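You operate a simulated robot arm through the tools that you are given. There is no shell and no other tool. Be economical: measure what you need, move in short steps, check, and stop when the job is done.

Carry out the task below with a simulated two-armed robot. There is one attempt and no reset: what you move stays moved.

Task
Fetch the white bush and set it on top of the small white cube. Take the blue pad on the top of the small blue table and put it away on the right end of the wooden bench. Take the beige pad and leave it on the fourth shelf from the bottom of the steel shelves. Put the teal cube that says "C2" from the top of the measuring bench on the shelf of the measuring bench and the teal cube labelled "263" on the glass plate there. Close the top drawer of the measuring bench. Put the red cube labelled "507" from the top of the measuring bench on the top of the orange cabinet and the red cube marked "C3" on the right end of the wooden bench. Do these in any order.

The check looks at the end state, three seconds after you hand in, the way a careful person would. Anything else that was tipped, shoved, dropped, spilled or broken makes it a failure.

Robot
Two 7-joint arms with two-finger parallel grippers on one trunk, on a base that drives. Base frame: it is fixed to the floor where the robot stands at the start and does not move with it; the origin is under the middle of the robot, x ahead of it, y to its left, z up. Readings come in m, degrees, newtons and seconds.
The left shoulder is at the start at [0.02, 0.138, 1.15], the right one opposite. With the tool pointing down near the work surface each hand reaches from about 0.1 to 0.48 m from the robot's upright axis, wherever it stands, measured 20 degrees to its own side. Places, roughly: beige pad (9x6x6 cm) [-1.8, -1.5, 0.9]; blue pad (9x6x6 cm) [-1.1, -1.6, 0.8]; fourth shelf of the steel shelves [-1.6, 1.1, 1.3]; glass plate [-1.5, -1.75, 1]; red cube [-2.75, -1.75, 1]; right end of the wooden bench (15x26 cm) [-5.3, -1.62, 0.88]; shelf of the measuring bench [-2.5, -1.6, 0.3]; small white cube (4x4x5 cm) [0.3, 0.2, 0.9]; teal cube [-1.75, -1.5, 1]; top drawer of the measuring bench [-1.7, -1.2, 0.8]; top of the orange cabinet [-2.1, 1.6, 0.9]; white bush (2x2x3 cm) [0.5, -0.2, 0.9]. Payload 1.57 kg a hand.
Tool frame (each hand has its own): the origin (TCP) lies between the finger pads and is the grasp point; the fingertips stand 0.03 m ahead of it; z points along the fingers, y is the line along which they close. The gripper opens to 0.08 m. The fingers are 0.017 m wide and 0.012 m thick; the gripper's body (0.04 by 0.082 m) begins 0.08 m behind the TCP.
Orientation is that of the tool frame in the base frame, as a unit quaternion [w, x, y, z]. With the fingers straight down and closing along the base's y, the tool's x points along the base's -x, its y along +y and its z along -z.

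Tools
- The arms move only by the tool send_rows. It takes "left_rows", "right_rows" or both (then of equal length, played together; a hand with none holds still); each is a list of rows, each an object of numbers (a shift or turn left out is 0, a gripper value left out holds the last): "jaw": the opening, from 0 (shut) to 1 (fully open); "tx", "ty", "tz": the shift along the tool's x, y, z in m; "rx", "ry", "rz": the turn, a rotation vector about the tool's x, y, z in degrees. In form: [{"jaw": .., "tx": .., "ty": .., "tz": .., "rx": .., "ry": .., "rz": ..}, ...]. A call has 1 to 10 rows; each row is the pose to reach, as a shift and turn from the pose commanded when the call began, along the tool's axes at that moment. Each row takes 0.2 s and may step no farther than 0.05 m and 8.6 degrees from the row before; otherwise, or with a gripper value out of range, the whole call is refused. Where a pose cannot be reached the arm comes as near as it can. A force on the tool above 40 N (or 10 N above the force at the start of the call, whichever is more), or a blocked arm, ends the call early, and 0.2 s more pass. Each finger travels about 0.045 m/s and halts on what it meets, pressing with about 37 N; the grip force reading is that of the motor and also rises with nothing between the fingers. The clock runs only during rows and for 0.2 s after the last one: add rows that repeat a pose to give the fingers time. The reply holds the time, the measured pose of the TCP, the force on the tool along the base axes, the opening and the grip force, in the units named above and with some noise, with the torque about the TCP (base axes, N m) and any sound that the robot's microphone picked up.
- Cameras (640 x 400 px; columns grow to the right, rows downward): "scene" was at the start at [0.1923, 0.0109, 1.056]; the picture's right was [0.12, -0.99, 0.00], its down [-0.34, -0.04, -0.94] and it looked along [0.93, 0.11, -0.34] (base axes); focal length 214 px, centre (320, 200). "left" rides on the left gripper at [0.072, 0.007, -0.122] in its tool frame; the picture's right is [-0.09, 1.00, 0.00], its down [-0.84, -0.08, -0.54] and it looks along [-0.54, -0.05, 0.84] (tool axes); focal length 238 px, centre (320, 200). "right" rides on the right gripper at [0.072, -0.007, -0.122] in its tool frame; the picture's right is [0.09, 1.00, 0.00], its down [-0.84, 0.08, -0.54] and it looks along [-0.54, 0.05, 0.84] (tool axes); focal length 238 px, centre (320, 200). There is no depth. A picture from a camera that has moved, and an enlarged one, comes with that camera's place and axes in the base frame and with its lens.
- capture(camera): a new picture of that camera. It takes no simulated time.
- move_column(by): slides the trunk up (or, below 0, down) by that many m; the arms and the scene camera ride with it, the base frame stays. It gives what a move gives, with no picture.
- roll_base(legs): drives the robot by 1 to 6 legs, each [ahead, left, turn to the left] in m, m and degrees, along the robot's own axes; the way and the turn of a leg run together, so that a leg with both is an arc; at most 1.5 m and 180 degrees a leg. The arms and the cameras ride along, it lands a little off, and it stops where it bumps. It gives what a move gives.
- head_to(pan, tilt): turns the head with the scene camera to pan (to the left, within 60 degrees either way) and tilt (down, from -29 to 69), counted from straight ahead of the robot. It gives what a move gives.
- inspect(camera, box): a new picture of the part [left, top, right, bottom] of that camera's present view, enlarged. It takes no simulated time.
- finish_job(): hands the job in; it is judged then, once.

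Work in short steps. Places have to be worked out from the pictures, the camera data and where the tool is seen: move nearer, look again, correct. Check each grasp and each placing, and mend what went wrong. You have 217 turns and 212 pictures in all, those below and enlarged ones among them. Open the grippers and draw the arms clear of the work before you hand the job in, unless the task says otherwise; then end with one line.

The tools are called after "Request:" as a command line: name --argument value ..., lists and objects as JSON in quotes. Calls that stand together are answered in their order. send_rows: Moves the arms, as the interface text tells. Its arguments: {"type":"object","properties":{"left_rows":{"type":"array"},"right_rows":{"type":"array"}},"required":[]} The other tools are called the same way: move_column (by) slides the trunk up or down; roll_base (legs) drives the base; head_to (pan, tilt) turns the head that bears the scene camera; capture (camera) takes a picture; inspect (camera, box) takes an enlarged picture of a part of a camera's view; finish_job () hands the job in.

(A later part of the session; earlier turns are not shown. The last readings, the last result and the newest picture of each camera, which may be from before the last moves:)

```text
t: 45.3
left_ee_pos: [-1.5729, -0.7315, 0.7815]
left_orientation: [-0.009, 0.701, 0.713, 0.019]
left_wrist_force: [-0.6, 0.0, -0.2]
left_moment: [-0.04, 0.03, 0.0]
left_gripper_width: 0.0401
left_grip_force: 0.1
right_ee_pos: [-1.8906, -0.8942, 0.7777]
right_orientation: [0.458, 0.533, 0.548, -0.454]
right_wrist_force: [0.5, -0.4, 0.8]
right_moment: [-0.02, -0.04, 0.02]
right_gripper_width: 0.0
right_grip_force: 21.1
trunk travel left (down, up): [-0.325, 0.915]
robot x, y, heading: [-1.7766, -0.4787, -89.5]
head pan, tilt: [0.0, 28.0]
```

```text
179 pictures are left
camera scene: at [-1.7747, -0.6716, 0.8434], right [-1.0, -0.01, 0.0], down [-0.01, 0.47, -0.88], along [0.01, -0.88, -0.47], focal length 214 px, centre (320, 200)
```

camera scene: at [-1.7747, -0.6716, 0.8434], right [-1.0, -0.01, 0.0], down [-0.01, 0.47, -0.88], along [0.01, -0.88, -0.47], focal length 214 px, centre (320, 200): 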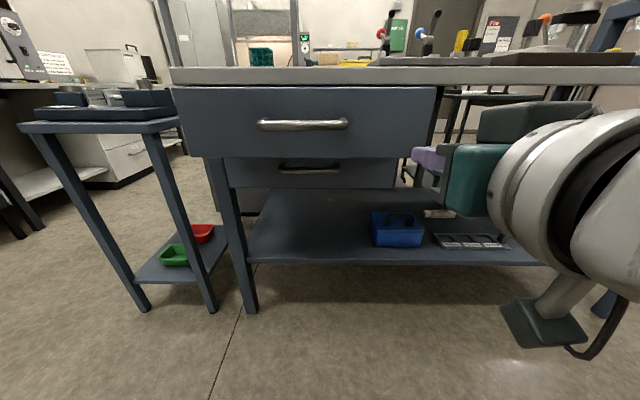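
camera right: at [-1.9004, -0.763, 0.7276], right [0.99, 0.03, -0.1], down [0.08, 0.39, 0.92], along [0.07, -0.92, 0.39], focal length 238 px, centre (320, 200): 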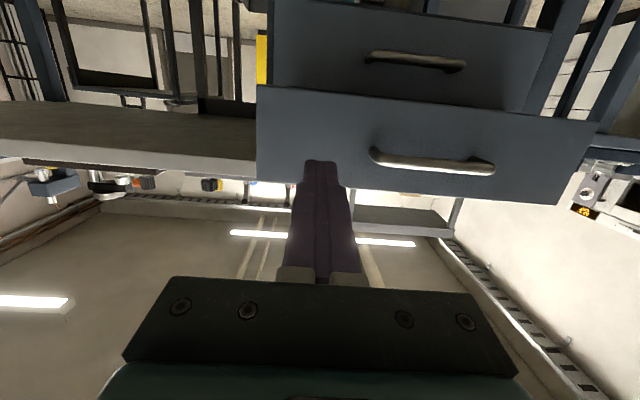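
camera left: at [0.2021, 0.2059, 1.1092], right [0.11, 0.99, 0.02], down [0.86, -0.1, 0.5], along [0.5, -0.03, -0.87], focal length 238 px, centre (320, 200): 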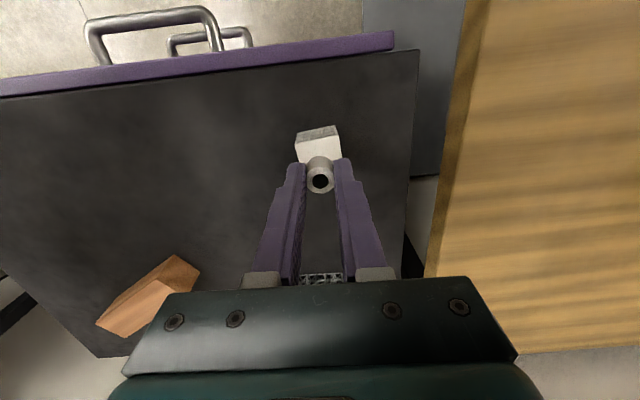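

The drawer front spans z 0.71–0.84 at y ≈ -1.10; the fingertips aim right of the handle. Drive ahead 0.15 to come close.

Request:
roll_base --legs '[[0.15, 0, 0]]'

Request:
capture --camera "scene"

```text
t: 46.6
left_ee_pos: [-1.5701, -0.8787, 0.7823]
left_orientation: [-0.009, 0.701, 0.713, 0.019]
left_wrist_force: [0.1, -0.8, -0.5]
left_moment: [0.01, -0.02, -0.01]
left_gripper_width: 0.0401
left_grip_force: 0.2
right_ee_pos: [-1.8881, -1.0419, 0.7775]
right_orientation: [0.457, 0.534, 0.548, -0.454]
right_wrist_force: [-0.5, -0.1, -0.7]
right_moment: [0.03, 0.03, -0.01]
right_gripper_width: 0.0
right_grip_force: 21.5
trunk travel left (down, up): [-0.325, 0.915]
robot x, y, heading: [-1.7774, -0.6253, -89.3]
head pan, tilt: [0.0, 28.0]
```

```text
178 pictures are left
camera scene: at [-1.7728, -0.8189, 0.8434], right [-1.0, -0.01, 0.0], down [-0.01, 0.47, -0.88], along [0.01, -0.88, -0.47], focal length 214 px, centre (320, 200)
```

scene: 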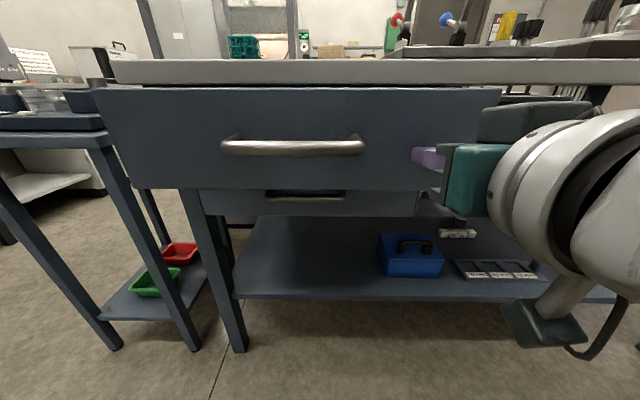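

Tips are about 3 cm from the panel. Push forward with the arm in small steps.

Request:
send_rows --right_rows '[{"tz": 0.02, "tx": -0.003}, {"tz": 0.04, "tx": -0.007}, {"tz": 0.06, "tx": -0.01}, {"tz": 0.08, "tx": -0.014}, {"tz": 0.1, "tx": -0.017}]'

Request:
capture --camera "scene"

```text
t: 47.8
left_ee_pos: [-1.5704, -0.8789, 0.7809]
left_orientation: [-0.009, 0.702, 0.712, 0.018]
left_wrist_force: [0.0, -0.1, 0.5]
left_moment: [0.02, -0.02, 0.0]
left_gripper_width: 0.0399
left_grip_force: 0.1
right_ee_pos: [-1.8886, -1.143, 0.7768]
right_orientation: [0.456, 0.534, 0.547, -0.455]
right_wrist_force: [0.4, 0.4, 0.6]
right_moment: [0.04, -0.05, -0.01]
right_gripper_width: 0.0003
right_grip_force: 21.8
trunk travel left (down, up): [-0.325, 0.915]
robot x, y, heading: [-1.7762, -0.6297, -89.2]
head pan, tilt: [0.0, 28.0]
```

```text
177 pictures are left
camera scene: at [-1.7726, -0.8191, 0.8434], right [-1.0, -0.01, 0.0], down [-0.01, 0.47, -0.88], along [0.01, -0.88, -0.47], focal length 214 px, centre (320, 200)
```

scene: 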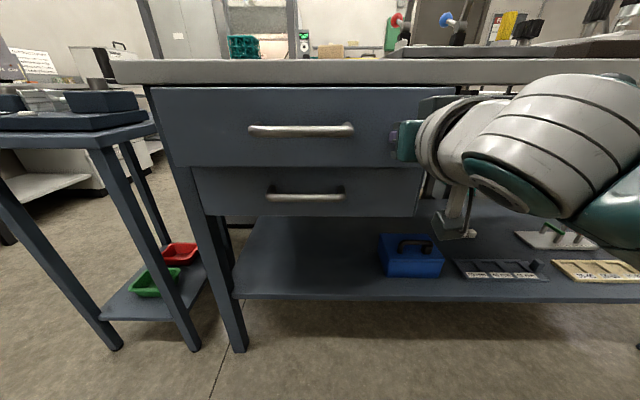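

The drawer is moving in easily. Keep pushing until it stops.

Request:
send_rows --right_rows '[{"tz": 0.015, "tx": -0.003}, {"tz": 0.03, "tx": -0.005}, {"tz": 0.045, "tx": -0.008}, {"tz": 0.06, "tx": -0.01}, {"tz": 0.075, "tx": -0.013}]'

Request:
capture --camera "scene"

```text
t: 48.8
left_ee_pos: [-1.5722, -0.8674, 0.7794]
left_orientation: [-0.013, 0.701, 0.712, 0.021]
left_wrist_force: [0.1, -0.5, -0.2]
left_moment: [0.04, 0.0, 0.0]
left_gripper_width: 0.0398
left_grip_force: 0.0
right_ee_pos: [-1.8867, -1.1858, 0.7779]
right_orientation: [0.458, 0.533, 0.548, -0.454]
right_wrist_force: [-4.5, 39.0, 4.8]
right_moment: [-0.28, -0.08, -0.24]
right_gripper_width: 0.0
right_grip_force: 21.4
trunk travel left (down, up): [-0.325, 0.915]
robot x, y, heading: [-1.775, -0.6279, -89.2]
head pan, tilt: [0.0, 28.0]
stopped in row 4 (right hand): the force on the tool passed its limit at 54 N (the readings are from after the stop); the commanded pose is now the measured one
```

```text
176 pictures are left
camera scene: at [-1.7746, -0.8086, 0.8418], right [-1.0, -0.01, 0.0], down [-0.01, 0.48, -0.88], along [0.01, -0.88, -0.48], focal length 214 px, centre (320, 200)
```

scene: 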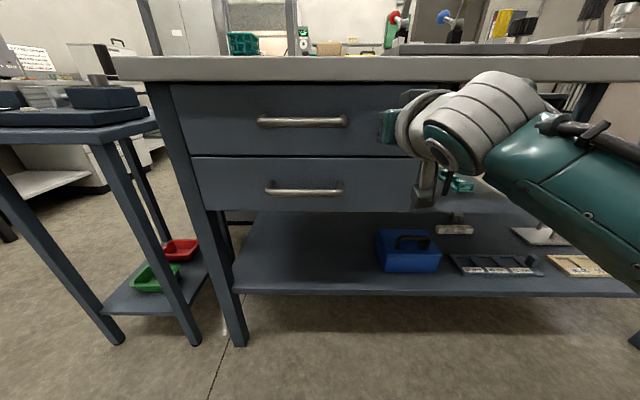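

The top drawer is shut, flush with the lower one. Withdraw the arm, back off, and raise the trunk.

Request:
send_rows --right_rows '[{"tz": -0.04}, {"tz": -0.08}, {"tz": -0.12}]'

Request:
roll_base --legs '[[-0.1, 0, 0]]'

Request:
move_column --by 0.28

Request:
capture --camera "scene"

```text
t: 49.6
left_ee_pos: [-1.5695, -0.8772, 0.7813]
left_orientation: [-0.009, 0.701, 0.713, 0.019]
left_wrist_force: [-0.6, 0.8, 0.4]
left_moment: [0.04, 0.0, -0.04]
left_gripper_width: 0.04
left_grip_force: 0.0
right_ee_pos: [-1.8873, -1.0781, 0.8012]
right_orientation: [0.461, 0.53, 0.547, -0.456]
right_wrist_force: [-0.3, 0.5, -1.0]
right_moment: [0.04, 0.02, 0.02]
right_gripper_width: 0.0004
right_grip_force: 21.4
trunk travel left (down, up): [-0.325, 0.915]
robot x, y, heading: [-1.7759, -0.6296, -89.4]
head pan, tilt: [0.0, 28.0]
```

```text
t: 50.8
left_ee_pos: [-1.5714, -0.778, 0.7815]
left_orientation: [-0.009, 0.702, 0.712, 0.019]
left_wrist_force: [0.2, 0.1, 0.2]
left_moment: [-0.07, 0.01, 0.03]
left_gripper_width: 0.0399
left_grip_force: 0.0
right_ee_pos: [-1.8896, -0.9791, 0.8017]
right_orientation: [0.461, 0.531, 0.545, -0.457]
right_wrist_force: [0.5, 0.0, 0.1]
right_moment: [-0.05, -0.03, 0.0]
right_gripper_width: 0.0001
right_grip_force: 22.6
trunk travel left (down, up): [-0.325, 0.915]
robot x, y, heading: [-1.7766, -0.5289, -89.4]
head pan, tilt: [0.0, 28.0]
```

```text
t: 53.6
left_ee_pos: [-1.5721, -0.7776, 1.0612]
left_orientation: [-0.009, 0.702, 0.712, 0.018]
left_wrist_force: [-0.3, -0.2, 0.5]
left_moment: [0.0, 0.02, -0.01]
left_gripper_width: 0.04
left_grip_force: 0.0
right_ee_pos: [-1.8907, -0.9795, 1.0814]
right_orientation: [0.461, 0.531, 0.546, -0.456]
right_wrist_force: [-0.8, 0.2, 0.3]
right_moment: [0.0, 0.0, 0.02]
right_gripper_width: 0.0001
right_grip_force: 21.4
trunk travel left (down, up): [-0.605, 0.635]
robot x, y, heading: [-1.779, -0.5276, -89.5]
head pan, tilt: [0.0, 28.0]
```

```text
175 pictures are left
camera scene: at [-1.7746, -0.718, 1.1233], right [-1.0, -0.01, 0.0], down [0.0, 0.47, -0.88], along [0.01, -0.88, -0.47], focal length 214 px, centre (320, 200)
```

scene: 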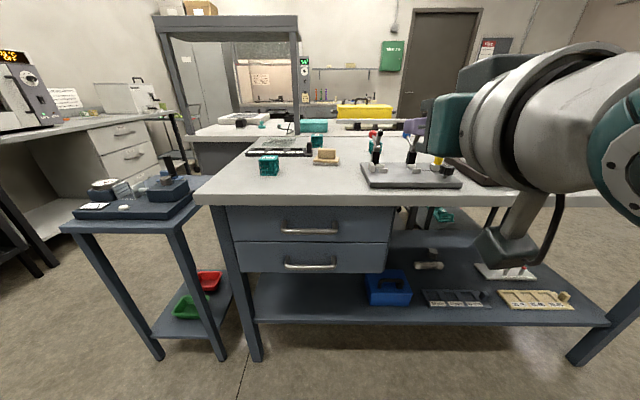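

Drawer closed. Fold the right hand back to pointing down, and pitch the left hand 45° forward with jaws open for the C2 cube.

Request:
send_rows --right_rows '[{"tz": -0.015, "ty": -0.01, "ry": 8}, {"tz": -0.03, "ty": -0.02, "ry": 16}, {"tz": -0.045, "ty": -0.03, "ry": 24}, {"tz": -0.06, "ty": -0.04, "ry": 32}, {"tz": -0.075, "ty": -0.05, "ry": 40}, {"tz": -0.09, "ty": -0.06, "ry": 48}, {"tz": -0.105, "ty": -0.07, "ry": 56}, {"tz": -0.12, "ty": -0.08, "ry": 64}, {"tz": -0.135, "ty": -0.09, "ry": 72}, {"tz": -0.15, "ty": -0.1, "ry": 80}]' --left_rows '[{"jaw": 1, "tx": -0.01, "ry": -8}, {"tx": -0.02, "ry": -16}, {"tx": -0.03, "ry": -24}, {"tx": -0.04, "ry": -32}, {"tx": -0.05, "ry": -40}, {"tx": -0.06, "ry": -45}, {"tx": -0.06, "ry": -45}, {"tx": -0.06, "ry": -45}, {"tx": -0.06, "ry": -45}, {"tx": -0.06, "ry": -45}]'

Request:
capture --camera "left"

```text
t: 55.8
left_ee_pos: [-1.5698, -0.8788, 1.0593]
left_orientation: [0.264, 0.656, 0.662, -0.25]
left_wrist_force: [-0.5, 0.8, -1.2]
left_moment: [0.0, 0.03, -0.03]
left_gripper_width: 0.0801
left_grip_force: 0.1
left hand out of reach, approached as far as the arm can: row 3, 4, 5, 6, 7, 8, 9, 10
right_ee_pos: [-2.0467, -0.9043, 1.0306]
right_orientation: [0.008, 0.699, 0.715, -0.011]
right_wrist_force: [-0.2, 1.2, 0.0]
right_moment: [-0.04, 0.02, 0.03]
right_gripper_width: 0.0
right_grip_force: 21.4
right hand out of reach, approached as far as the arm can: row 5, 6, 7, 8, 9, 10
trunk travel left (down, up): [-0.605, 0.635]
robot x, y, heading: [-1.7728, -0.5256, -89.5]
head pan, tilt: [0.0, 28.0]
```

```text
174 pictures are left
camera left: at [-1.565, -0.7434, 1.1], right [1.0, -0.05, 0.08], down [-0.09, -0.25, 0.96], along [-0.03, -0.97, -0.25], focal length 238 px, centre (320, 200)
```

left: 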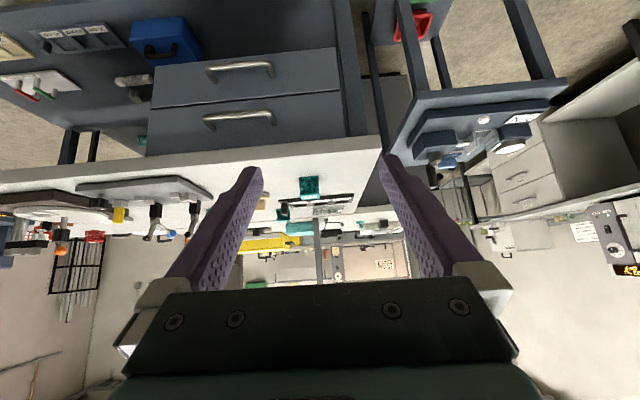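

The high trunk limits reach. I'll lower it by 0.08 and test how far the left hand reaches forward when pitched.

Request:
move_column --by -0.08

Request:
send_rows --left_rows '[{"tx": -0.029, "tz": 0.027, "ry": -4}, {"tx": -0.058, "tz": 0.054, "ry": -8}, {"tx": -0.087, "tz": 0.081, "ry": -12}, {"tx": -0.116, "tz": 0.108, "ry": -16}, {"tx": -0.145, "tz": 0.135, "ry": -20}, {"tx": -0.174, "tz": 0.162, "ry": -20}, {"tx": -0.203, "tz": 0.189, "ry": -20}, {"tx": -0.232, "tz": 0.216, "ry": -20}]'

Request:
capture --camera "left"

```text
t: 57.0
left_ee_pos: [-1.5701, -0.8794, 0.9794]
left_orientation: [0.263, 0.656, 0.661, -0.251]
left_wrist_force: [-0.1, 0.4, -0.7]
left_moment: [-0.06, 0.04, 0.04]
left_gripper_width: 0.0802
left_grip_force: 0.1
right_ee_pos: [-2.0486, -0.906, 0.952]
right_orientation: [0.008, 0.7, 0.714, -0.015]
right_wrist_force: [0.0, 0.3, 0.3]
right_moment: [0.02, -0.01, -0.01]
right_gripper_width: 0.0
right_grip_force: 20.9
trunk travel left (down, up): [-0.525, 0.715]
robot x, y, heading: [-1.7725, -0.5259, -89.5]
head pan, tilt: [0.0, 28.0]
```

```text
t: 58.8
left_ee_pos: [-1.5654, -1.1884, 0.9823]
left_orientation: [0.375, 0.603, 0.603, -0.363]
left_wrist_force: [0.8, 0.5, -0.3]
left_moment: [0.03, 0.04, -0.01]
left_gripper_width: 0.0801
left_grip_force: 0.1
left hand out of reach, approached as far as the arm can: row 8
right_ee_pos: [-2.048, -0.9056, 0.9514]
right_orientation: [0.009, 0.7, 0.714, -0.014]
right_wrist_force: [0.1, 1.1, -0.6]
right_moment: [-0.06, 0.01, 0.0]
right_gripper_width: 0.0
right_grip_force: 21.5
trunk travel left (down, up): [-0.525, 0.715]
robot x, y, heading: [-1.7777, -0.5267, -89.1]
head pan, tilt: [0.0, 28.0]
```

```text
173 pictures are left
camera left: at [-1.5594, -1.0463, 0.9738], right [0.99, -0.03, 0.1], down [-0.09, 0.1, 0.99], along [-0.04, -0.99, 0.1], focal length 238 px, centre (320, 200)
```

left: 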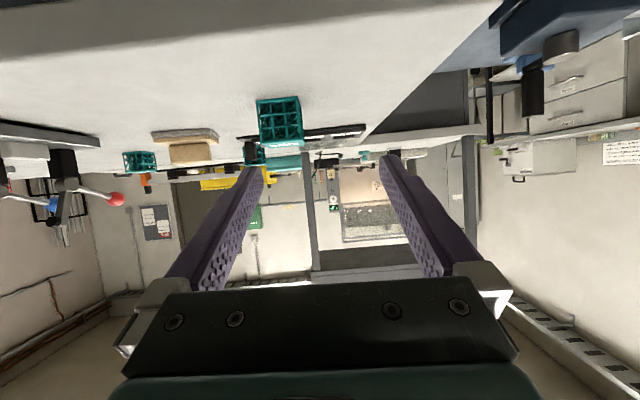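

Forward reach is about 0.66 m when pitched 62°. That's enough to take C2 while the base stays back. Drive ahead 0.09 and right 0.045 to line up.

Request:
roll_base --legs '[[0.09, -0.045, 0]]'

Request:
capture --camera "left"

Request:
capture --camera "scene"

```text
t: 59.9
left_ee_pos: [-1.6085, -1.2806, 0.9813]
left_orientation: [0.373, 0.603, 0.605, -0.362]
left_wrist_force: [-0.6, 0.0, -0.7]
left_moment: [0.01, -0.01, 0.02]
left_gripper_width: 0.0799
left_grip_force: 0.0
right_ee_pos: [-2.093, -0.9971, 0.9517]
right_orientation: [0.008, 0.702, 0.712, -0.014]
right_wrist_force: [0.5, 0.1, 0.1]
right_moment: [0.01, 0.0, 0.0]
right_gripper_width: 0.0
right_grip_force: 21.3
trunk travel left (down, up): [-0.525, 0.715]
robot x, y, heading: [-1.819, -0.6179, -89.6]
head pan, tilt: [0.0, 28.0]
```

```text
172 pictures are left
camera left: at [-1.6033, -1.1389, 0.9727], right [0.99, -0.03, 0.1], down [-0.09, 0.1, 0.99], along [-0.04, -0.99, 0.09], focal length 238 px, centre (320, 200)
```

left: 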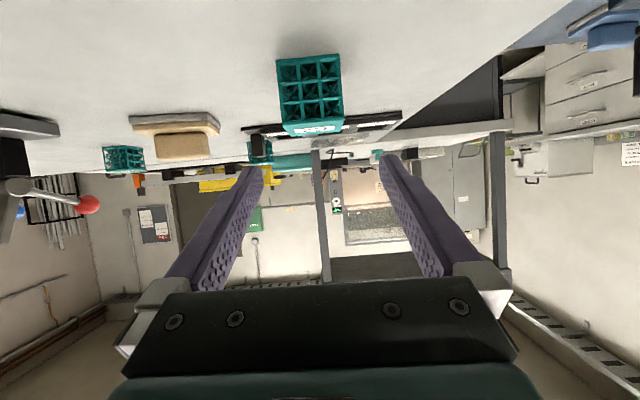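

```text
171 pictures are left
camera scene: at [-1.8185, -0.8103, 1.0434], right [-1.0, -0.01, 0.0], down [0.0, 0.47, -0.88], along [0.01, -0.88, -0.47], focal length 214 px, centre (320, 200)
```

scene: 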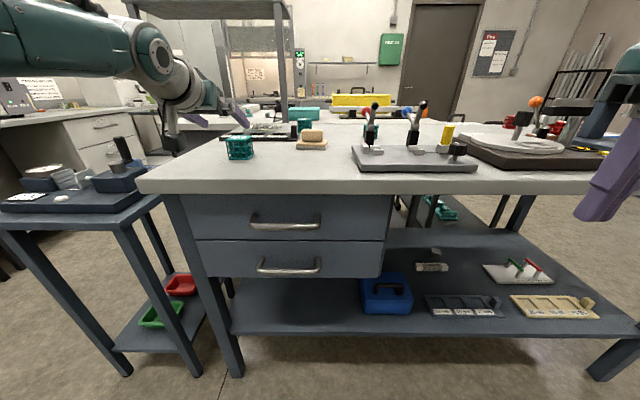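

C2 is a ~4.9 cm cube centred near (-1.611, -1.355, 0.903). Move the left hand onto it, easing the pitch to about 50°, jaws open.

Request:
send_rows --left_rows '[{"tx": 0.006, "ty": -0.0025, "tz": 0.02, "ry": 4}, {"tx": 0.012, "ty": -0.0025, "tz": 0.045, "ry": 8}, {"tx": 0.019, "ty": -0.0025, "tz": 0.07, "ry": 12}, {"tx": 0.0257, "ty": -0.0025, "tz": 0.0939, "ry": 12}, {"tx": 0.0257, "ty": -0.0025, "tz": 0.0939, "ry": 12}]'

Request:
capture --camera "left"

Request:
inspect --camera "scene" --box '[160, 90, 320, 190]'

```text
t: 61.1
left_ee_pos: [-1.6272, -1.2532, 0.928]
left_orientation: [0.309, 0.637, 0.641, -0.295]
left_wrist_force: [-0.2, -0.3, 0.7]
left_moment: [-0.01, -0.01, 0.01]
left_gripper_width: 0.0799
left_grip_force: 0.0
left hand out of reach, approached as far as the arm can: row 1, 2, 3, 4, 5
right_ee_pos: [-2.0942, -0.9977, 0.9516]
right_orientation: [0.007, 0.701, 0.713, -0.014]
right_wrist_force: [0.7, 0.6, 0.0]
right_moment: [0.02, -0.02, -0.01]
right_gripper_width: 0.0001
right_grip_force: 21.8
trunk travel left (down, up): [-0.525, 0.715]
robot x, y, heading: [-1.8228, -0.619, -89.7]
head pan, tilt: [0.0, 28.0]
```

```text
170 pictures are left
camera left: at [-1.6224, -1.1131, 0.9499], right [1.0, -0.05, 0.08], down [-0.09, -0.11, 0.99], along [-0.04, -0.99, -0.12], focal length 238 px, centre (320, 200)
```

left: 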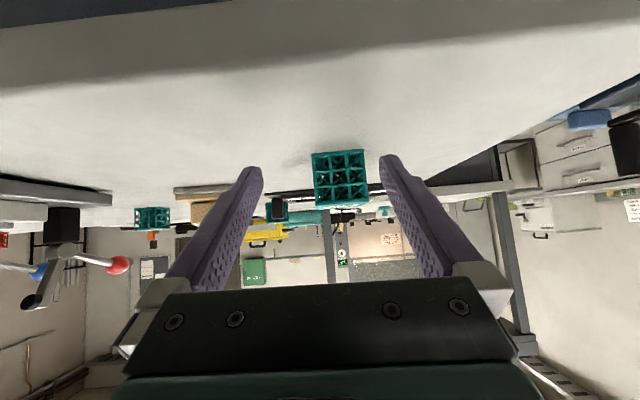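

```text
4.00 times, centred on (240, 140) of scene
camera zoom: at [-1.8186, -0.81, 1.0434], right [-1.0, -0.01, 0.0], down [0.0, 0.47, -0.88], along [0.01, -0.88, -0.47], focal length 858 px, centre (640, 440)
```

zoom: 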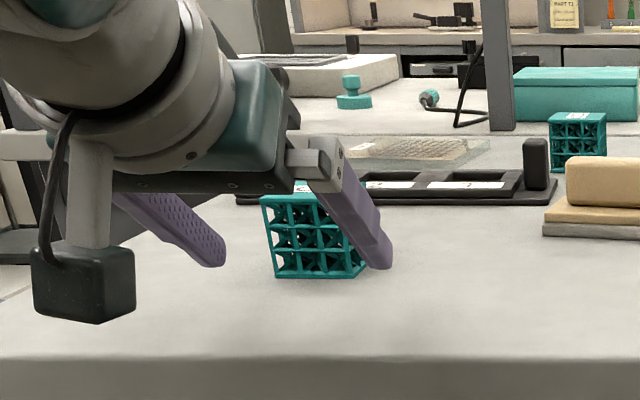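

Just out of reach; move the base left 0.016 then ahead 0.07 to bring the hand onto the cube.

Request:
roll_base --legs '[[0, 0.018, 0], [0.07, 0, 0]]'

Request:
capture --camera "left"

```text
t: 62.5
left_ee_pos: [-1.6087, -1.3243, 0.9286]
left_orientation: [0.308, 0.638, 0.64, -0.297]
left_wrist_force: [0.3, 0.6, -0.1]
left_moment: [0.03, -0.03, 0.0]
left_gripper_width: 0.08
left_grip_force: 0.0
right_ee_pos: [-2.0755, -1.0678, 0.9516]
right_orientation: [0.008, 0.702, 0.712, -0.015]
right_wrist_force: [0.3, 0.0, 0.4]
right_moment: [0.01, -0.03, -0.01]
right_gripper_width: 0.0001
right_grip_force: 21.2
trunk travel left (down, up): [-0.525, 0.715]
robot x, y, heading: [-1.8018, -0.6887, -89.7]
head pan, tilt: [0.0, 28.0]
```

```text
168 pictures are left
camera left: at [-1.6042, -1.1839, 0.9499], right [1.0, -0.05, 0.08], down [-0.09, -0.11, 0.99], along [-0.04, -0.99, -0.12], focal length 238 px, centre (320, 200)
```

left: 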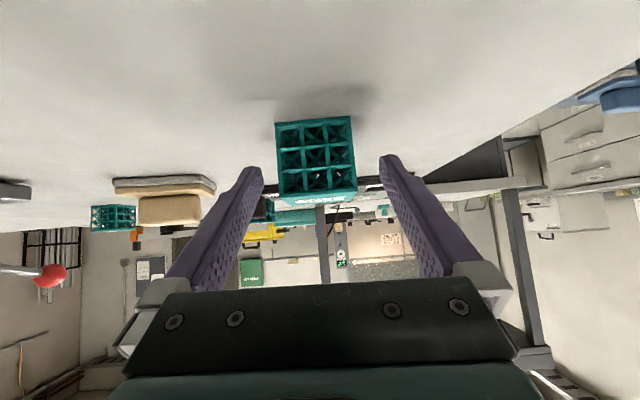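

Centred. Advance 0.03 and close on the cube.

Request:
send_rows --left_rows '[{"tx": -0.004, "tz": 0.015}, {"tx": -0.0085, "tz": 0.029}, {"tx": -0.0085, "tz": 0.029}, {"tx": -0.0085, "tz": 0.029, "jaw": 0}, {"tx": -0.0085, "tz": 0.029}, {"tx": -0.0085, "tz": 0.029}, {"tx": -0.0085, "tz": 0.029}]'

Request:
capture --camera "left"

```text
t: 64.1
left_ee_pos: [-1.6094, -1.3228, 0.929]
left_orientation: [0.308, 0.638, 0.64, -0.298]
left_wrist_force: [0.1, -0.7, 0.1]
left_moment: [-0.07, 0.01, 0.0]
left_gripper_width: 0.0493
left_grip_force: 32.9
left hand out of reach, approached as far as the arm can: row 1, 2, 3, 4, 5, 6, 7
right_ee_pos: [-2.0742, -1.0671, 0.9513]
right_orientation: [0.008, 0.702, 0.712, -0.013]
right_wrist_force: [0.0, -0.1, 0.6]
right_moment: [0.0, 0.0, 0.04]
right_gripper_width: 0.0
right_grip_force: 21.8
trunk travel left (down, up): [-0.525, 0.715]
robot x, y, heading: [-1.7996, -0.6875, -89.9]
head pan, tilt: [0.0, 28.0]
```

```text
167 pictures are left
camera left: at [-1.6042, -1.1836, 0.9498], right [1.0, -0.05, 0.08], down [-0.09, -0.11, 0.99], along [-0.04, -0.99, -0.12], focal length 238 px, centre (320, 200)
```

left: 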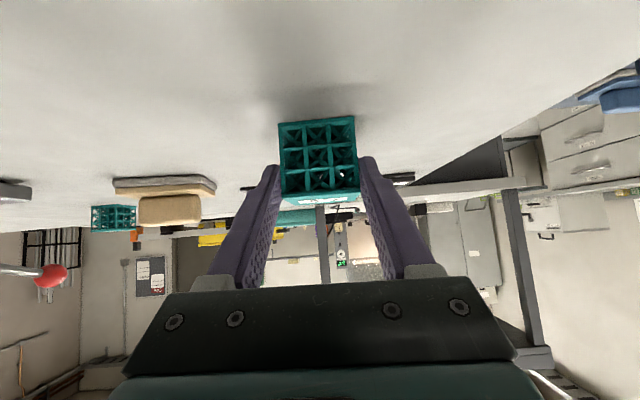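

Only the fingertips grip it. Reopen, drive ahead 0.03, and close deeper.

Request:
send_rows --left_rows '[{"jaw": 1}, {"jaw": 1}, {"jaw": 1}, {"jaw": 1}]'

Request:
roll_base --legs '[[0.03, 0, 0]]'

Request:
send_rows --left_rows '[{"jaw": 0}, {"jaw": 0}, {"jaw": 0}, {"jaw": 0}]'

Request:
capture --camera "left"

```text
t: 65.1
left_ee_pos: [-1.6085, -1.3246, 0.9278]
left_orientation: [0.309, 0.637, 0.64, -0.297]
left_wrist_force: [0.7, -0.4, 0.5]
left_moment: [-0.01, -0.02, 0.02]
left_gripper_width: 0.0802
left_grip_force: 0.1
right_ee_pos: [-2.0751, -1.0667, 0.9512]
right_orientation: [0.007, 0.701, 0.713, -0.013]
right_wrist_force: [-0.6, 0.3, -0.3]
right_moment: [0.02, 0.03, 0.0]
right_gripper_width: 0.0
right_grip_force: 21.5
trunk travel left (down, up): [-0.525, 0.715]
robot x, y, heading: [-1.7999, -0.6913, -89.6]
head pan, tilt: [0.0, 28.0]
```

```text
t: 66.0
left_ee_pos: [-1.6081, -1.3541, 0.9283]
left_orientation: [0.309, 0.637, 0.64, -0.297]
left_wrist_force: [-0.8, -0.5, 0.7]
left_moment: [0.04, -0.01, -0.03]
left_gripper_width: 0.0799
left_grip_force: 0.1
right_ee_pos: [-2.0737, -1.0975, 0.9512]
right_orientation: [0.007, 0.701, 0.713, -0.014]
right_wrist_force: [0.0, -1.6, 0.5]
right_moment: [0.02, 0.01, -0.02]
right_gripper_width: 0.0003
right_grip_force: 21.3
trunk travel left (down, up): [-0.525, 0.715]
robot x, y, heading: [-1.799, -0.7199, -89.5]
head pan, tilt: [0.0, 28.0]
```

```text
t: 67.0
left_ee_pos: [-1.6082, -1.3544, 0.9275]
left_orientation: [0.308, 0.638, 0.64, -0.297]
left_wrist_force: [0.5, 0.6, 1.4]
left_moment: [0.01, 0.05, -0.01]
left_gripper_width: 0.0493
left_grip_force: 33.5
right_ee_pos: [-2.0751, -1.0972, 0.9517]
right_orientation: [0.007, 0.701, 0.713, -0.014]
right_wrist_force: [-1.2, -0.9, -0.5]
right_moment: [0.0, -0.02, 0.02]
right_gripper_width: 0.0001
right_grip_force: 21.2
trunk travel left (down, up): [-0.525, 0.715]
robot x, y, heading: [-1.8026, -0.7158, -89.6]
head pan, tilt: [0.0, 28.0]
```

```text
166 pictures are left
camera left: at [-1.6037, -1.2142, 0.9497], right [1.0, -0.05, 0.08], down [-0.09, -0.11, 0.99], along [-0.04, -0.99, -0.12], focal length 238 px, centre (320, 200)
```

left: 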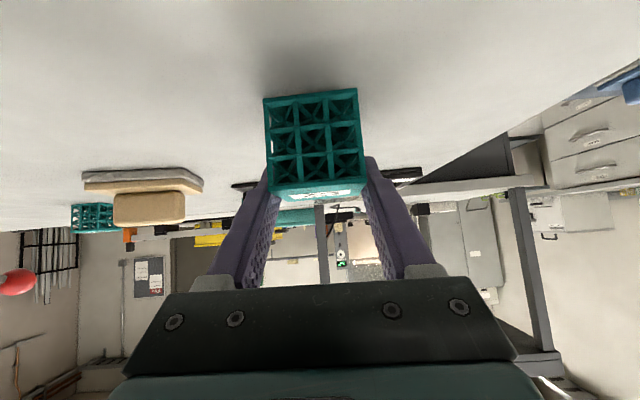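

Firm grip now. Lift with the trunk, then back off the bench by 0.33.

Request:
move_column --by 0.07

Request:
roll_base --legs '[[-0.34, 0, 0]]'

Request:
capture --camera "left"

```text
t: 68.0
left_ee_pos: [-1.6091, -1.354, 0.9979]
left_orientation: [0.309, 0.638, 0.64, -0.297]
left_wrist_force: [0.4, 0.4, -0.9]
left_moment: [0.01, -0.02, -0.04]
left_gripper_width: 0.0493
left_grip_force: 37.3
right_ee_pos: [-2.0755, -1.0981, 1.0208]
right_orientation: [0.007, 0.702, 0.712, -0.013]
right_wrist_force: [0.3, 0.9, 0.5]
right_moment: [0.0, 0.01, -0.01]
right_gripper_width: 0.0001
right_grip_force: 21.0
trunk travel left (down, up): [-0.595, 0.645]
robot x, y, heading: [-1.8037, -0.72, -89.8]
head pan, tilt: [0.0, 28.0]
```

```text
t: 70.2
left_ee_pos: [-1.6139, -1.0282, 0.9973]
left_orientation: [0.306, 0.641, 0.638, -0.298]
left_wrist_force: [-0.3, 0.5, -0.7]
left_moment: [0.0, -0.02, -0.01]
left_gripper_width: 0.049
left_grip_force: 36.9
right_ee_pos: [-2.0799, -0.7672, 1.0221]
right_orientation: [0.007, 0.704, 0.71, -0.013]
right_wrist_force: [0.6, -0.6, -0.1]
right_moment: [-0.02, 0.06, 0.03]
right_gripper_width: 0.0
right_grip_force: 21.3
trunk travel left (down, up): [-0.595, 0.645]
robot x, y, heading: [-1.8039, -0.3923, -90.1]
head pan, tilt: [0.0, 28.0]
```

```text
165 pictures are left
camera left: at [-1.6088, -0.8875, 1.0196], right [0.99, -0.06, 0.08], down [-0.09, -0.11, 0.99], along [-0.05, -0.99, -0.12], focal length 238 px, centre (320, 200)
```

left: 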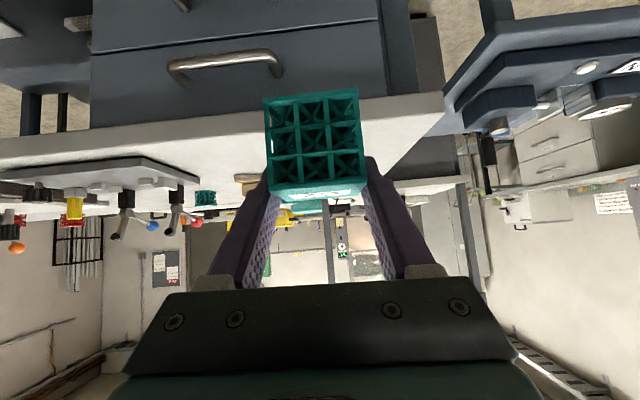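

Cube is held. Lower the trunk 0.55 and look at the bench's lower shelf.

Request:
move_column --by -0.56

Request:
capture --camera "scene"

Request:
capture --camera "left"

```text
refused: -0.56 is not a number from -0.4 to 0.4
```

```text
164 pictures are left
camera scene: at [-1.8024, -0.5827, 1.1133], right [-1.0, 0.0, 0.0], down [0.0, 0.47, -0.88], along [0.0, -0.88, -0.47], focal length 214 px, centre (320, 200)
```

scene: 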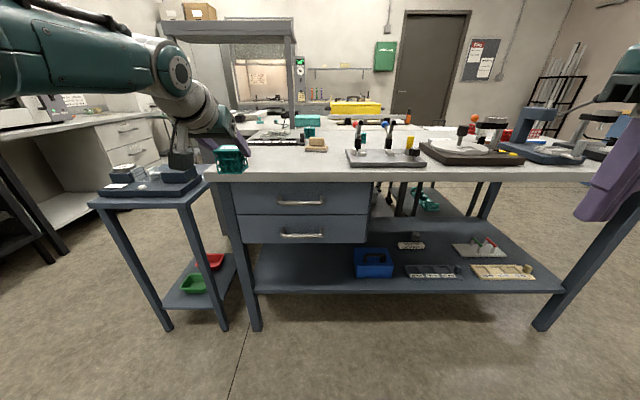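

```text
163 pictures are left
camera left: at [-1.6088, -0.8875, 1.0196], right [0.99, -0.06, 0.08], down [-0.09, -0.11, 0.99], along [-0.05, -0.99, -0.12], focal length 238 px, centre (320, 200)
```

left: 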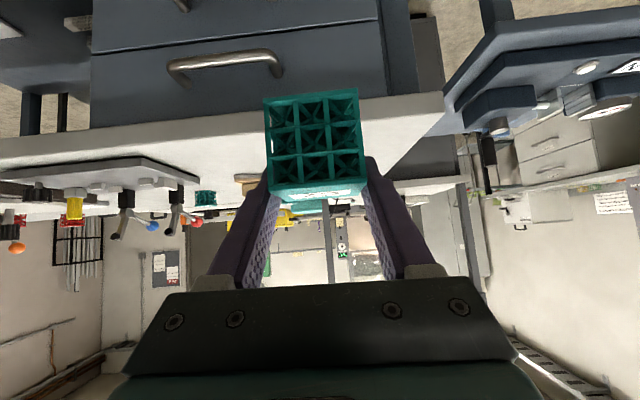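

Column moves are limited to 0.4; do it in two.

Request:
move_column --by -0.38

Request:
move_column --by -0.14

Request:
capture --camera "scene"

Request:
capture --camera "left"

```text
t: 73.9
left_ee_pos: [-1.6143, -1.0278, 0.6181]
left_orientation: [0.307, 0.64, 0.638, -0.298]
left_wrist_force: [-0.7, 0.0, -0.5]
left_moment: [0.02, -0.02, 0.01]
left_gripper_width: 0.0492
left_grip_force: 36.9
right_ee_pos: [-2.0785, -0.7664, 0.6418]
right_orientation: [0.008, 0.704, 0.71, -0.013]
right_wrist_force: [0.3, -0.9, 0.5]
right_moment: [0.02, 0.0, 0.0]
right_gripper_width: 0.0
right_grip_force: 21.2
trunk travel left (down, up): [-0.215, 1.025]
robot x, y, heading: [-1.8046, -0.3927, -90.1]
head pan, tilt: [0.0, 28.0]
```

```text
t: 75.5
left_ee_pos: [-1.6143, -1.026, 0.4773]
left_orientation: [0.307, 0.641, 0.638, -0.298]
left_wrist_force: [-1.2, -0.5, -0.6]
left_moment: [0.03, 0.01, 0.01]
left_gripper_width: 0.0494
left_grip_force: 37.7
right_ee_pos: [-2.0788, -0.7673, 0.5006]
right_orientation: [0.007, 0.705, 0.71, -0.013]
right_wrist_force: [-0.5, 1.3, -0.6]
right_moment: [0.01, -0.02, 0.0]
right_gripper_width: 0.0
right_grip_force: 21.4
trunk travel left (down, up): [-0.075, 1.165]
robot x, y, heading: [-1.8024, -0.392, -90.3]
head pan, tilt: [0.0, 28.0]
```

```text
162 pictures are left
camera scene: at [-1.8024, -0.5828, 0.5934], right [-1.0, 0.0, 0.0], down [0.0, 0.47, -0.88], along [0.0, -0.88, -0.47], focal length 214 px, centre (320, 200)
```

scene: 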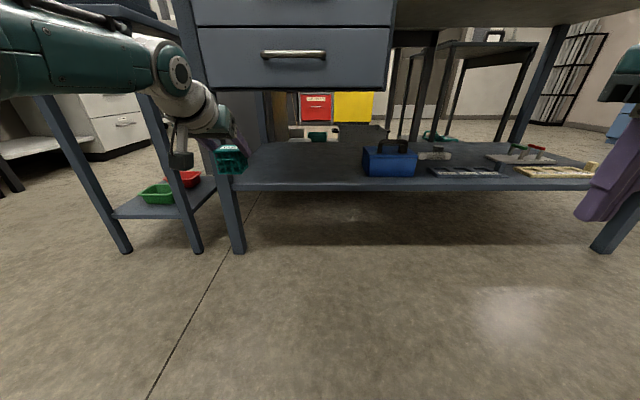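

```text
161 pictures are left
camera left: at [-1.6088, -0.8877, 0.4998], right [0.99, -0.06, 0.08], down [-0.09, -0.11, 0.99], along [-0.05, -0.99, -0.12], focal length 238 px, centre (320, 200)
```

left: 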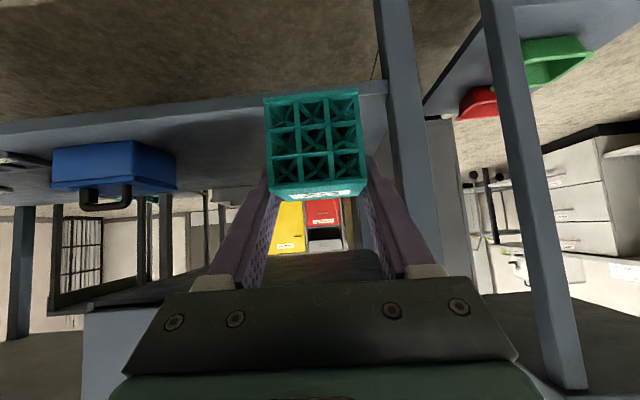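

Shelf surface about z 0.32, front edge y ≈ -1.23. I'll shift right 0.1, lower the trunk 0.07 and the arm 0.02, so the cube's bottom will clear the shelf by ~1.5 cm.

Request:
move_column --by -0.07

Request:
send_rows --left_rows '[{"tx": 0.008, "tz": 0.006}, {"tx": 0.0155, "tz": 0.0127}, {"tx": 0.0155, "tz": 0.0127}]'

Request:
roll_base --legs '[[0.1, -0.1, 0.2]]'

Request:
capture --camera "left"

Request:
capture --camera "scene"

```text
t: 76.6
left_ee_pos: [-1.6153, -1.0294, 0.4077]
left_orientation: [0.307, 0.64, 0.638, -0.298]
left_wrist_force: [0.5, 0.4, -0.7]
left_moment: [-0.01, -0.01, -0.03]
left_gripper_width: 0.0495
left_grip_force: 36.8
right_ee_pos: [-2.0788, -0.7683, 0.4315]
right_orientation: [0.007, 0.705, 0.709, -0.014]
right_wrist_force: [-0.2, 0.5, 0.9]
right_moment: [-0.01, -0.02, 0.0]
right_gripper_width: 0.0
right_grip_force: 21.1
trunk travel left (down, up): [-0.005, 1.235]
robot x, y, heading: [-1.802, -0.3906, -90.0]
head pan, tilt: [0.0, 28.0]
```

```text
t: 77.4
left_ee_pos: [-1.6157, -1.0247, 0.3874]
left_orientation: [0.307, 0.641, 0.637, -0.299]
left_wrist_force: [-0.2, 0.6, -1.1]
left_moment: [0.01, -0.01, 0.02]
left_gripper_width: 0.0489
left_grip_force: 37.1
left hand out of reach, approached as far as the arm can: row 2, 3
right_ee_pos: [-2.0803, -0.7671, 0.4316]
right_orientation: [0.007, 0.705, 0.709, -0.013]
right_wrist_force: [-0.2, -1.0, -0.4]
right_moment: [-0.01, 0.0, 0.0]
right_gripper_width: 0.0003
right_grip_force: 21.8
trunk travel left (down, up): [-0.005, 1.235]
robot x, y, heading: [-1.8035, -0.391, -90.5]
head pan, tilt: [0.0, 28.0]
```

```text
t: 78.7
left_ee_pos: [-1.7134, -1.1176, 0.3871]
left_orientation: [0.308, 0.641, 0.638, -0.297]
left_wrist_force: [0.9, -0.3, -0.1]
left_moment: [-0.01, -0.01, 0.02]
left_gripper_width: 0.0496
left_grip_force: 37.3
right_ee_pos: [-2.1765, -0.8617, 0.4291]
right_orientation: [0.008, 0.705, 0.709, -0.012]
right_wrist_force: [-0.2, -0.2, 0.2]
right_moment: [0.0, 0.02, -0.01]
right_gripper_width: 0.0
right_grip_force: 21.7
trunk travel left (down, up): [-0.005, 1.235]
robot x, y, heading: [-1.9011, -0.4874, -90.3]
head pan, tilt: [0.0, 28.0]
```

```text
160 pictures are left
camera left: at [-1.7074, -0.9777, 0.4087], right [0.99, -0.06, 0.09], down [-0.09, -0.11, 0.99], along [-0.05, -0.99, -0.12], focal length 238 px, centre (320, 200)
```

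left: 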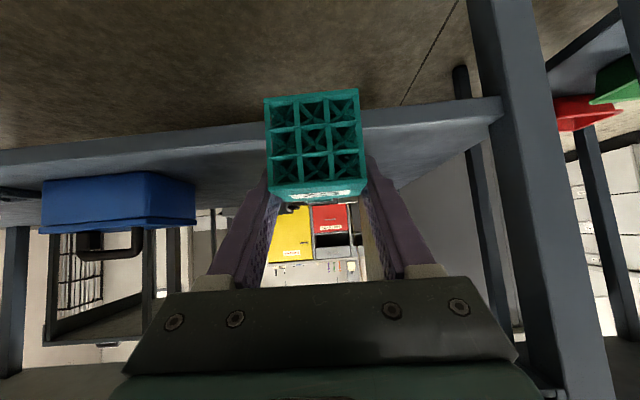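

```text
159 pictures are left
camera scene: at [-1.9002, -0.6771, 0.5231], right [-1.0, 0.0, 0.0], down [0.0, 0.47, -0.88], along [0.0, -0.88, -0.47], focal length 214 px, centre (320, 200)
```

scene: 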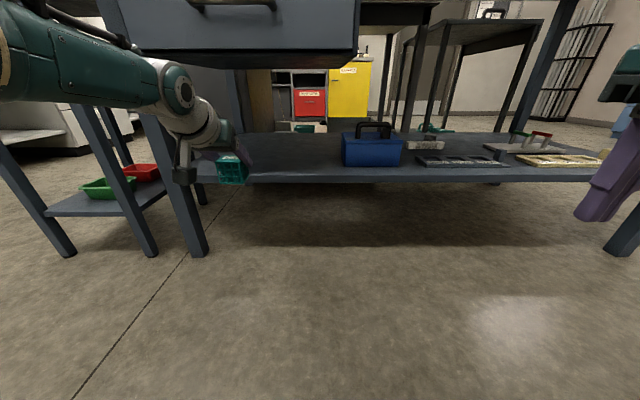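

Cube bottom is ~2.5 cm above the shelf. Drive in 0.19.

Request:
roll_base --legs '[[0.19, 0, 0.3]]'

Request:
capture --camera "scene"

Request:
capture --camera "left"

```text
t: 80.3
left_ee_pos: [-1.7113, -1.3083, 0.387]
left_orientation: [0.308, 0.638, 0.641, -0.295]
left_wrist_force: [-0.1, 1.2, -1.2]
left_moment: [-0.01, 0.01, 0.02]
left_gripper_width: 0.0495
left_grip_force: 37.4
right_ee_pos: [-2.1753, -1.0554, 0.431]
right_orientation: [0.008, 0.703, 0.711, -0.012]
right_wrist_force: [-0.3, -0.2, 0.5]
right_moment: [0.0, -0.01, 0.03]
right_gripper_width: 0.0001
right_grip_force: 21.7
trunk travel left (down, up): [-0.005, 1.235]
robot x, y, heading: [-1.9015, -0.68, -89.8]
head pan, tilt: [0.0, 28.0]
```

```text
158 pictures are left
camera scene: at [-1.9006, -0.8689, 0.523], right [-1.0, 0.0, 0.0], down [0.0, 0.47, -0.88], along [0.0, -0.88, -0.47], focal length 214 px, centre (320, 200)
```

scene: 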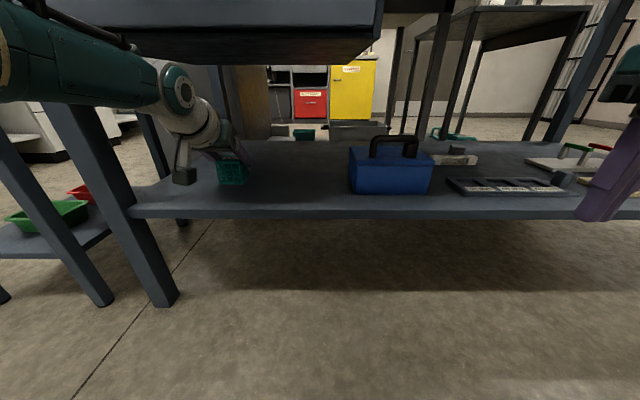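

```text
157 pictures are left
camera left: at [-1.706, -1.1681, 0.408], right [1.0, -0.05, 0.08], down [-0.09, -0.11, 0.99], along [-0.04, -0.99, -0.12], focal length 238 px, centre (320, 200)
```

left: 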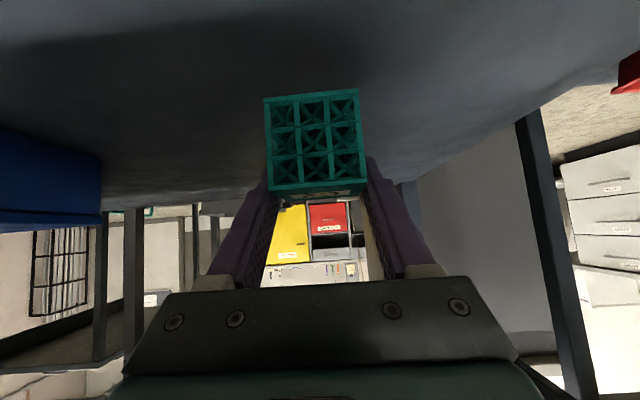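

Over the shelf. Lower in small steps until contact.

Request:
send_rows --left_rows '[{"tx": 0.0077, "tz": 0.0063}, {"tx": 0.0116, "tz": 0.0095}, {"tx": 0.0155, "tz": 0.0127}, {"tx": 0.0193, "tz": 0.0158}, {"tx": 0.0193, "tz": 0.0158}]'

Request:
capture --camera "scene"

```text
t: 81.5
left_ee_pos: [-1.7119, -1.3076, 0.3718]
left_orientation: [0.308, 0.638, 0.64, -0.297]
left_wrist_force: [0.2, -0.5, -1.3]
left_moment: [-0.02, 0.02, 0.0]
left_gripper_width: 0.0492
left_grip_force: 37.1
left hand out of reach, approached as far as the arm can: row 2, 3, 4, 5
right_ee_pos: [-2.1758, -1.0562, 0.4305]
right_orientation: [0.007, 0.703, 0.712, -0.014]
right_wrist_force: [0.0, -0.4, 0.5]
right_moment: [-0.01, 0.01, -0.01]
right_gripper_width: 0.0002
right_grip_force: 21.6
trunk travel left (down, up): [-0.005, 1.235]
robot x, y, heading: [-1.8984, -0.677, -89.6]
head pan, tilt: [0.0, 28.0]
```

```text
156 pictures are left
camera scene: at [-1.9006, -0.8713, 0.5233], right [-1.0, 0.0, 0.0], down [0.0, 0.47, -0.88], along [0.0, -0.88, -0.47], focal length 214 px, centre (320, 200)
```

scene: 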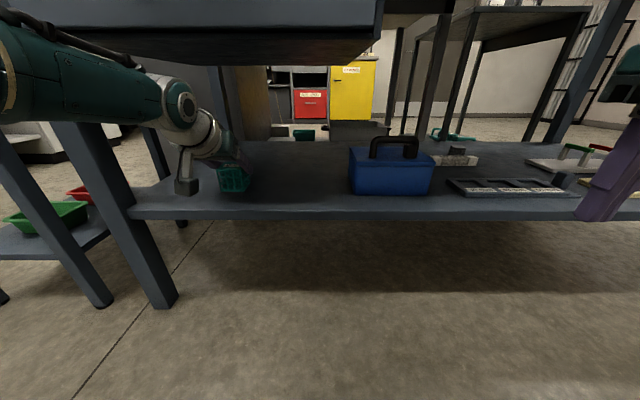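

At the reach limit; move the base ahead 0.04 and pull the hand back the same while lowering.

Request:
roll_base --legs '[[0.04, 0, 0]]'

Request:
send_rows --left_rows '[{"tx": 0.013, "tz": -0.015}, {"tx": 0.026, "tz": -0.031}, {"tx": 0.026, "tz": -0.031}]'

```text
t: 82.4
left_ee_pos: [-1.7115, -1.3395, 0.3688]
left_orientation: [0.306, 0.639, 0.641, -0.295]
left_wrist_force: [0.3, -0.1, -0.1]
left_moment: [-0.08, 0.0, 0.03]
left_gripper_width: 0.0492
left_grip_force: 36.7
right_ee_pos: [-2.175, -1.091, 0.4291]
right_orientation: [0.005, 0.702, 0.712, -0.012]
right_wrist_force: [-0.4, -0.1, 0.2]
right_moment: [-0.07, 0.02, -0.01]
right_gripper_width: 0.0003
right_grip_force: 21.4
trunk travel left (down, up): [-0.005, 1.235]
robot x, y, heading: [-1.9038, -0.7192, -89.7]
head pan, tilt: [0.0, 28.0]
```

```text
t: 83.2
left_ee_pos: [-1.7118, -1.342, 0.3581]
left_orientation: [0.307, 0.639, 0.64, -0.297]
left_wrist_force: [0.2, 0.6, -0.9]
left_moment: [-0.01, 0.01, -0.03]
left_gripper_width: 0.0495
left_grip_force: 37.1
left hand out of reach, approached as far as the arm can: row 1, 2, 3
right_ee_pos: [-2.1768, -1.0988, 0.4313]
right_orientation: [0.008, 0.702, 0.712, -0.013]
right_wrist_force: [-0.1, -0.9, -0.5]
right_moment: [0.01, 0.01, 0.02]
right_gripper_width: 0.0002
right_grip_force: 20.8
trunk travel left (down, up): [-0.005, 1.235]
robot x, y, heading: [-1.9012, -0.7162, -89.7]
head pan, tilt: [0.0, 28.0]
```

Check the gap between cube and shelf.

Request:
inspect --camera "scene" --box '[150, 130, 310, 230]'

```text
4.00 times, centred on (230, 180) of scene
camera zoom: at [-1.9003, -0.9122, 0.5235], right [-1.0, -0.01, 0.0], down [0.0, 0.47, -0.88], along [0.0, -0.88, -0.47], focal length 858 px, centre (680, 280)
```

zoom: 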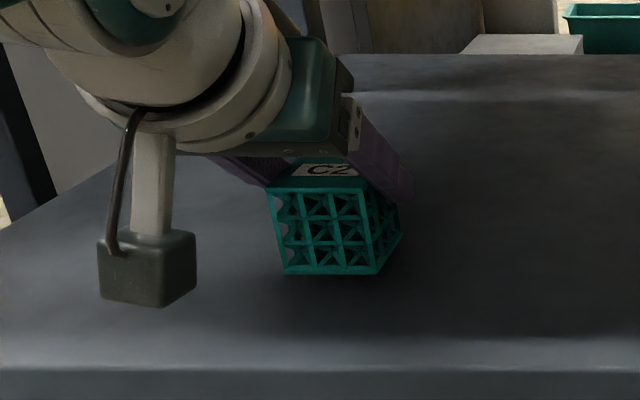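

Small gap remains. Continue down about a centimetre.

Request:
send_rows --left_rows '[{"tx": 0.007, "tz": -0.003}, {"tx": 0.014, "tz": -0.006}, {"tx": 0.0204, "tz": -0.0092}, {"tx": 0.0204, "tz": -0.0092}]'

Request:
inspect --camera "scene" --box '[150, 130, 310, 230]'

```text
t: 84.2
left_ee_pos: [-1.7124, -1.3374, 0.3477]
left_orientation: [0.309, 0.637, 0.64, -0.297]
left_wrist_force: [-0.1, 3.9, 11.4]
left_moment: [0.33, 0.33, -0.12]
left_gripper_width: 0.0493
left_grip_force: 36.8
left hand out of reach, approached as far as the arm can: row 1, 2, 3, 4
right_ee_pos: [-2.1761, -1.0965, 0.432]
right_orientation: [0.008, 0.702, 0.712, -0.014]
right_wrist_force: [0.1, 0.5, -0.1]
right_moment: [-0.03, 0.03, -0.04]
right_gripper_width: 0.0
right_grip_force: 21.4
trunk travel left (down, up): [-0.005, 1.235]
robot x, y, heading: [-1.8996, -0.7201, -89.5]
head pan, tilt: [0.0, 28.0]
```

```text
4.00 times, centred on (230, 180) of scene
camera zoom: at [-1.9, -0.9115, 0.5236], right [-1.0, -0.01, 0.0], down [0.0, 0.47, -0.88], along [0.0, -0.88, -0.47], focal length 858 px, centre (680, 280)
```

zoom: 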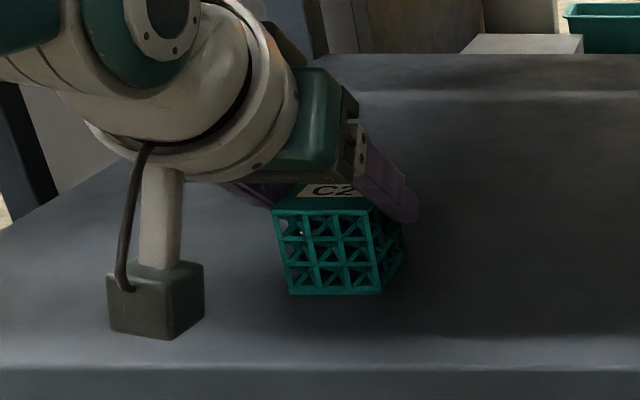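

Contact (11 N). Release and look.

Request:
send_rows --left_rows '[{"jaw": 0.4}, {"jaw": 0.9}, {"jaw": 0.9}, {"jaw": 0.9}, {"jaw": 0.9}]'

Request:
inspect --camera "scene" --box '[150, 130, 310, 230]'

```text
t: 85.4
left_ee_pos: [-1.7129, -1.3365, 0.3453]
left_orientation: [0.308, 0.639, 0.64, -0.296]
left_wrist_force: [0.3, 0.1, 0.1]
left_moment: [0.01, -0.01, -0.01]
left_gripper_width: 0.0719
left_grip_force: 0.2
right_ee_pos: [-2.1759, -1.0975, 0.4319]
right_orientation: [0.008, 0.702, 0.712, -0.013]
right_wrist_force: [0.7, 0.1, -0.6]
right_moment: [0.03, -0.02, 0.02]
right_gripper_width: 0.0002
right_grip_force: 21.4
trunk travel left (down, up): [-0.005, 1.235]
robot x, y, heading: [-1.8965, -0.7206, -89.6]
head pan, tilt: [0.0, 28.0]
```

```text
4.00 times, centred on (230, 180) of scene
camera zoom: at [-1.9003, -0.9113, 0.5234], right [-1.0, -0.01, 0.0], down [0.0, 0.47, -0.88], along [0.0, -0.88, -0.47], focal length 858 px, centre (680, 280)
```

zoom: 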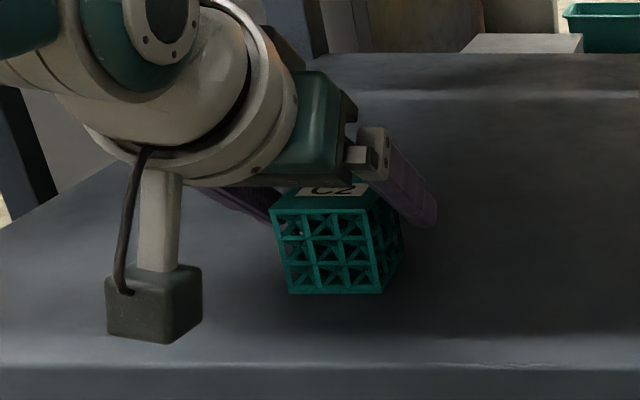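

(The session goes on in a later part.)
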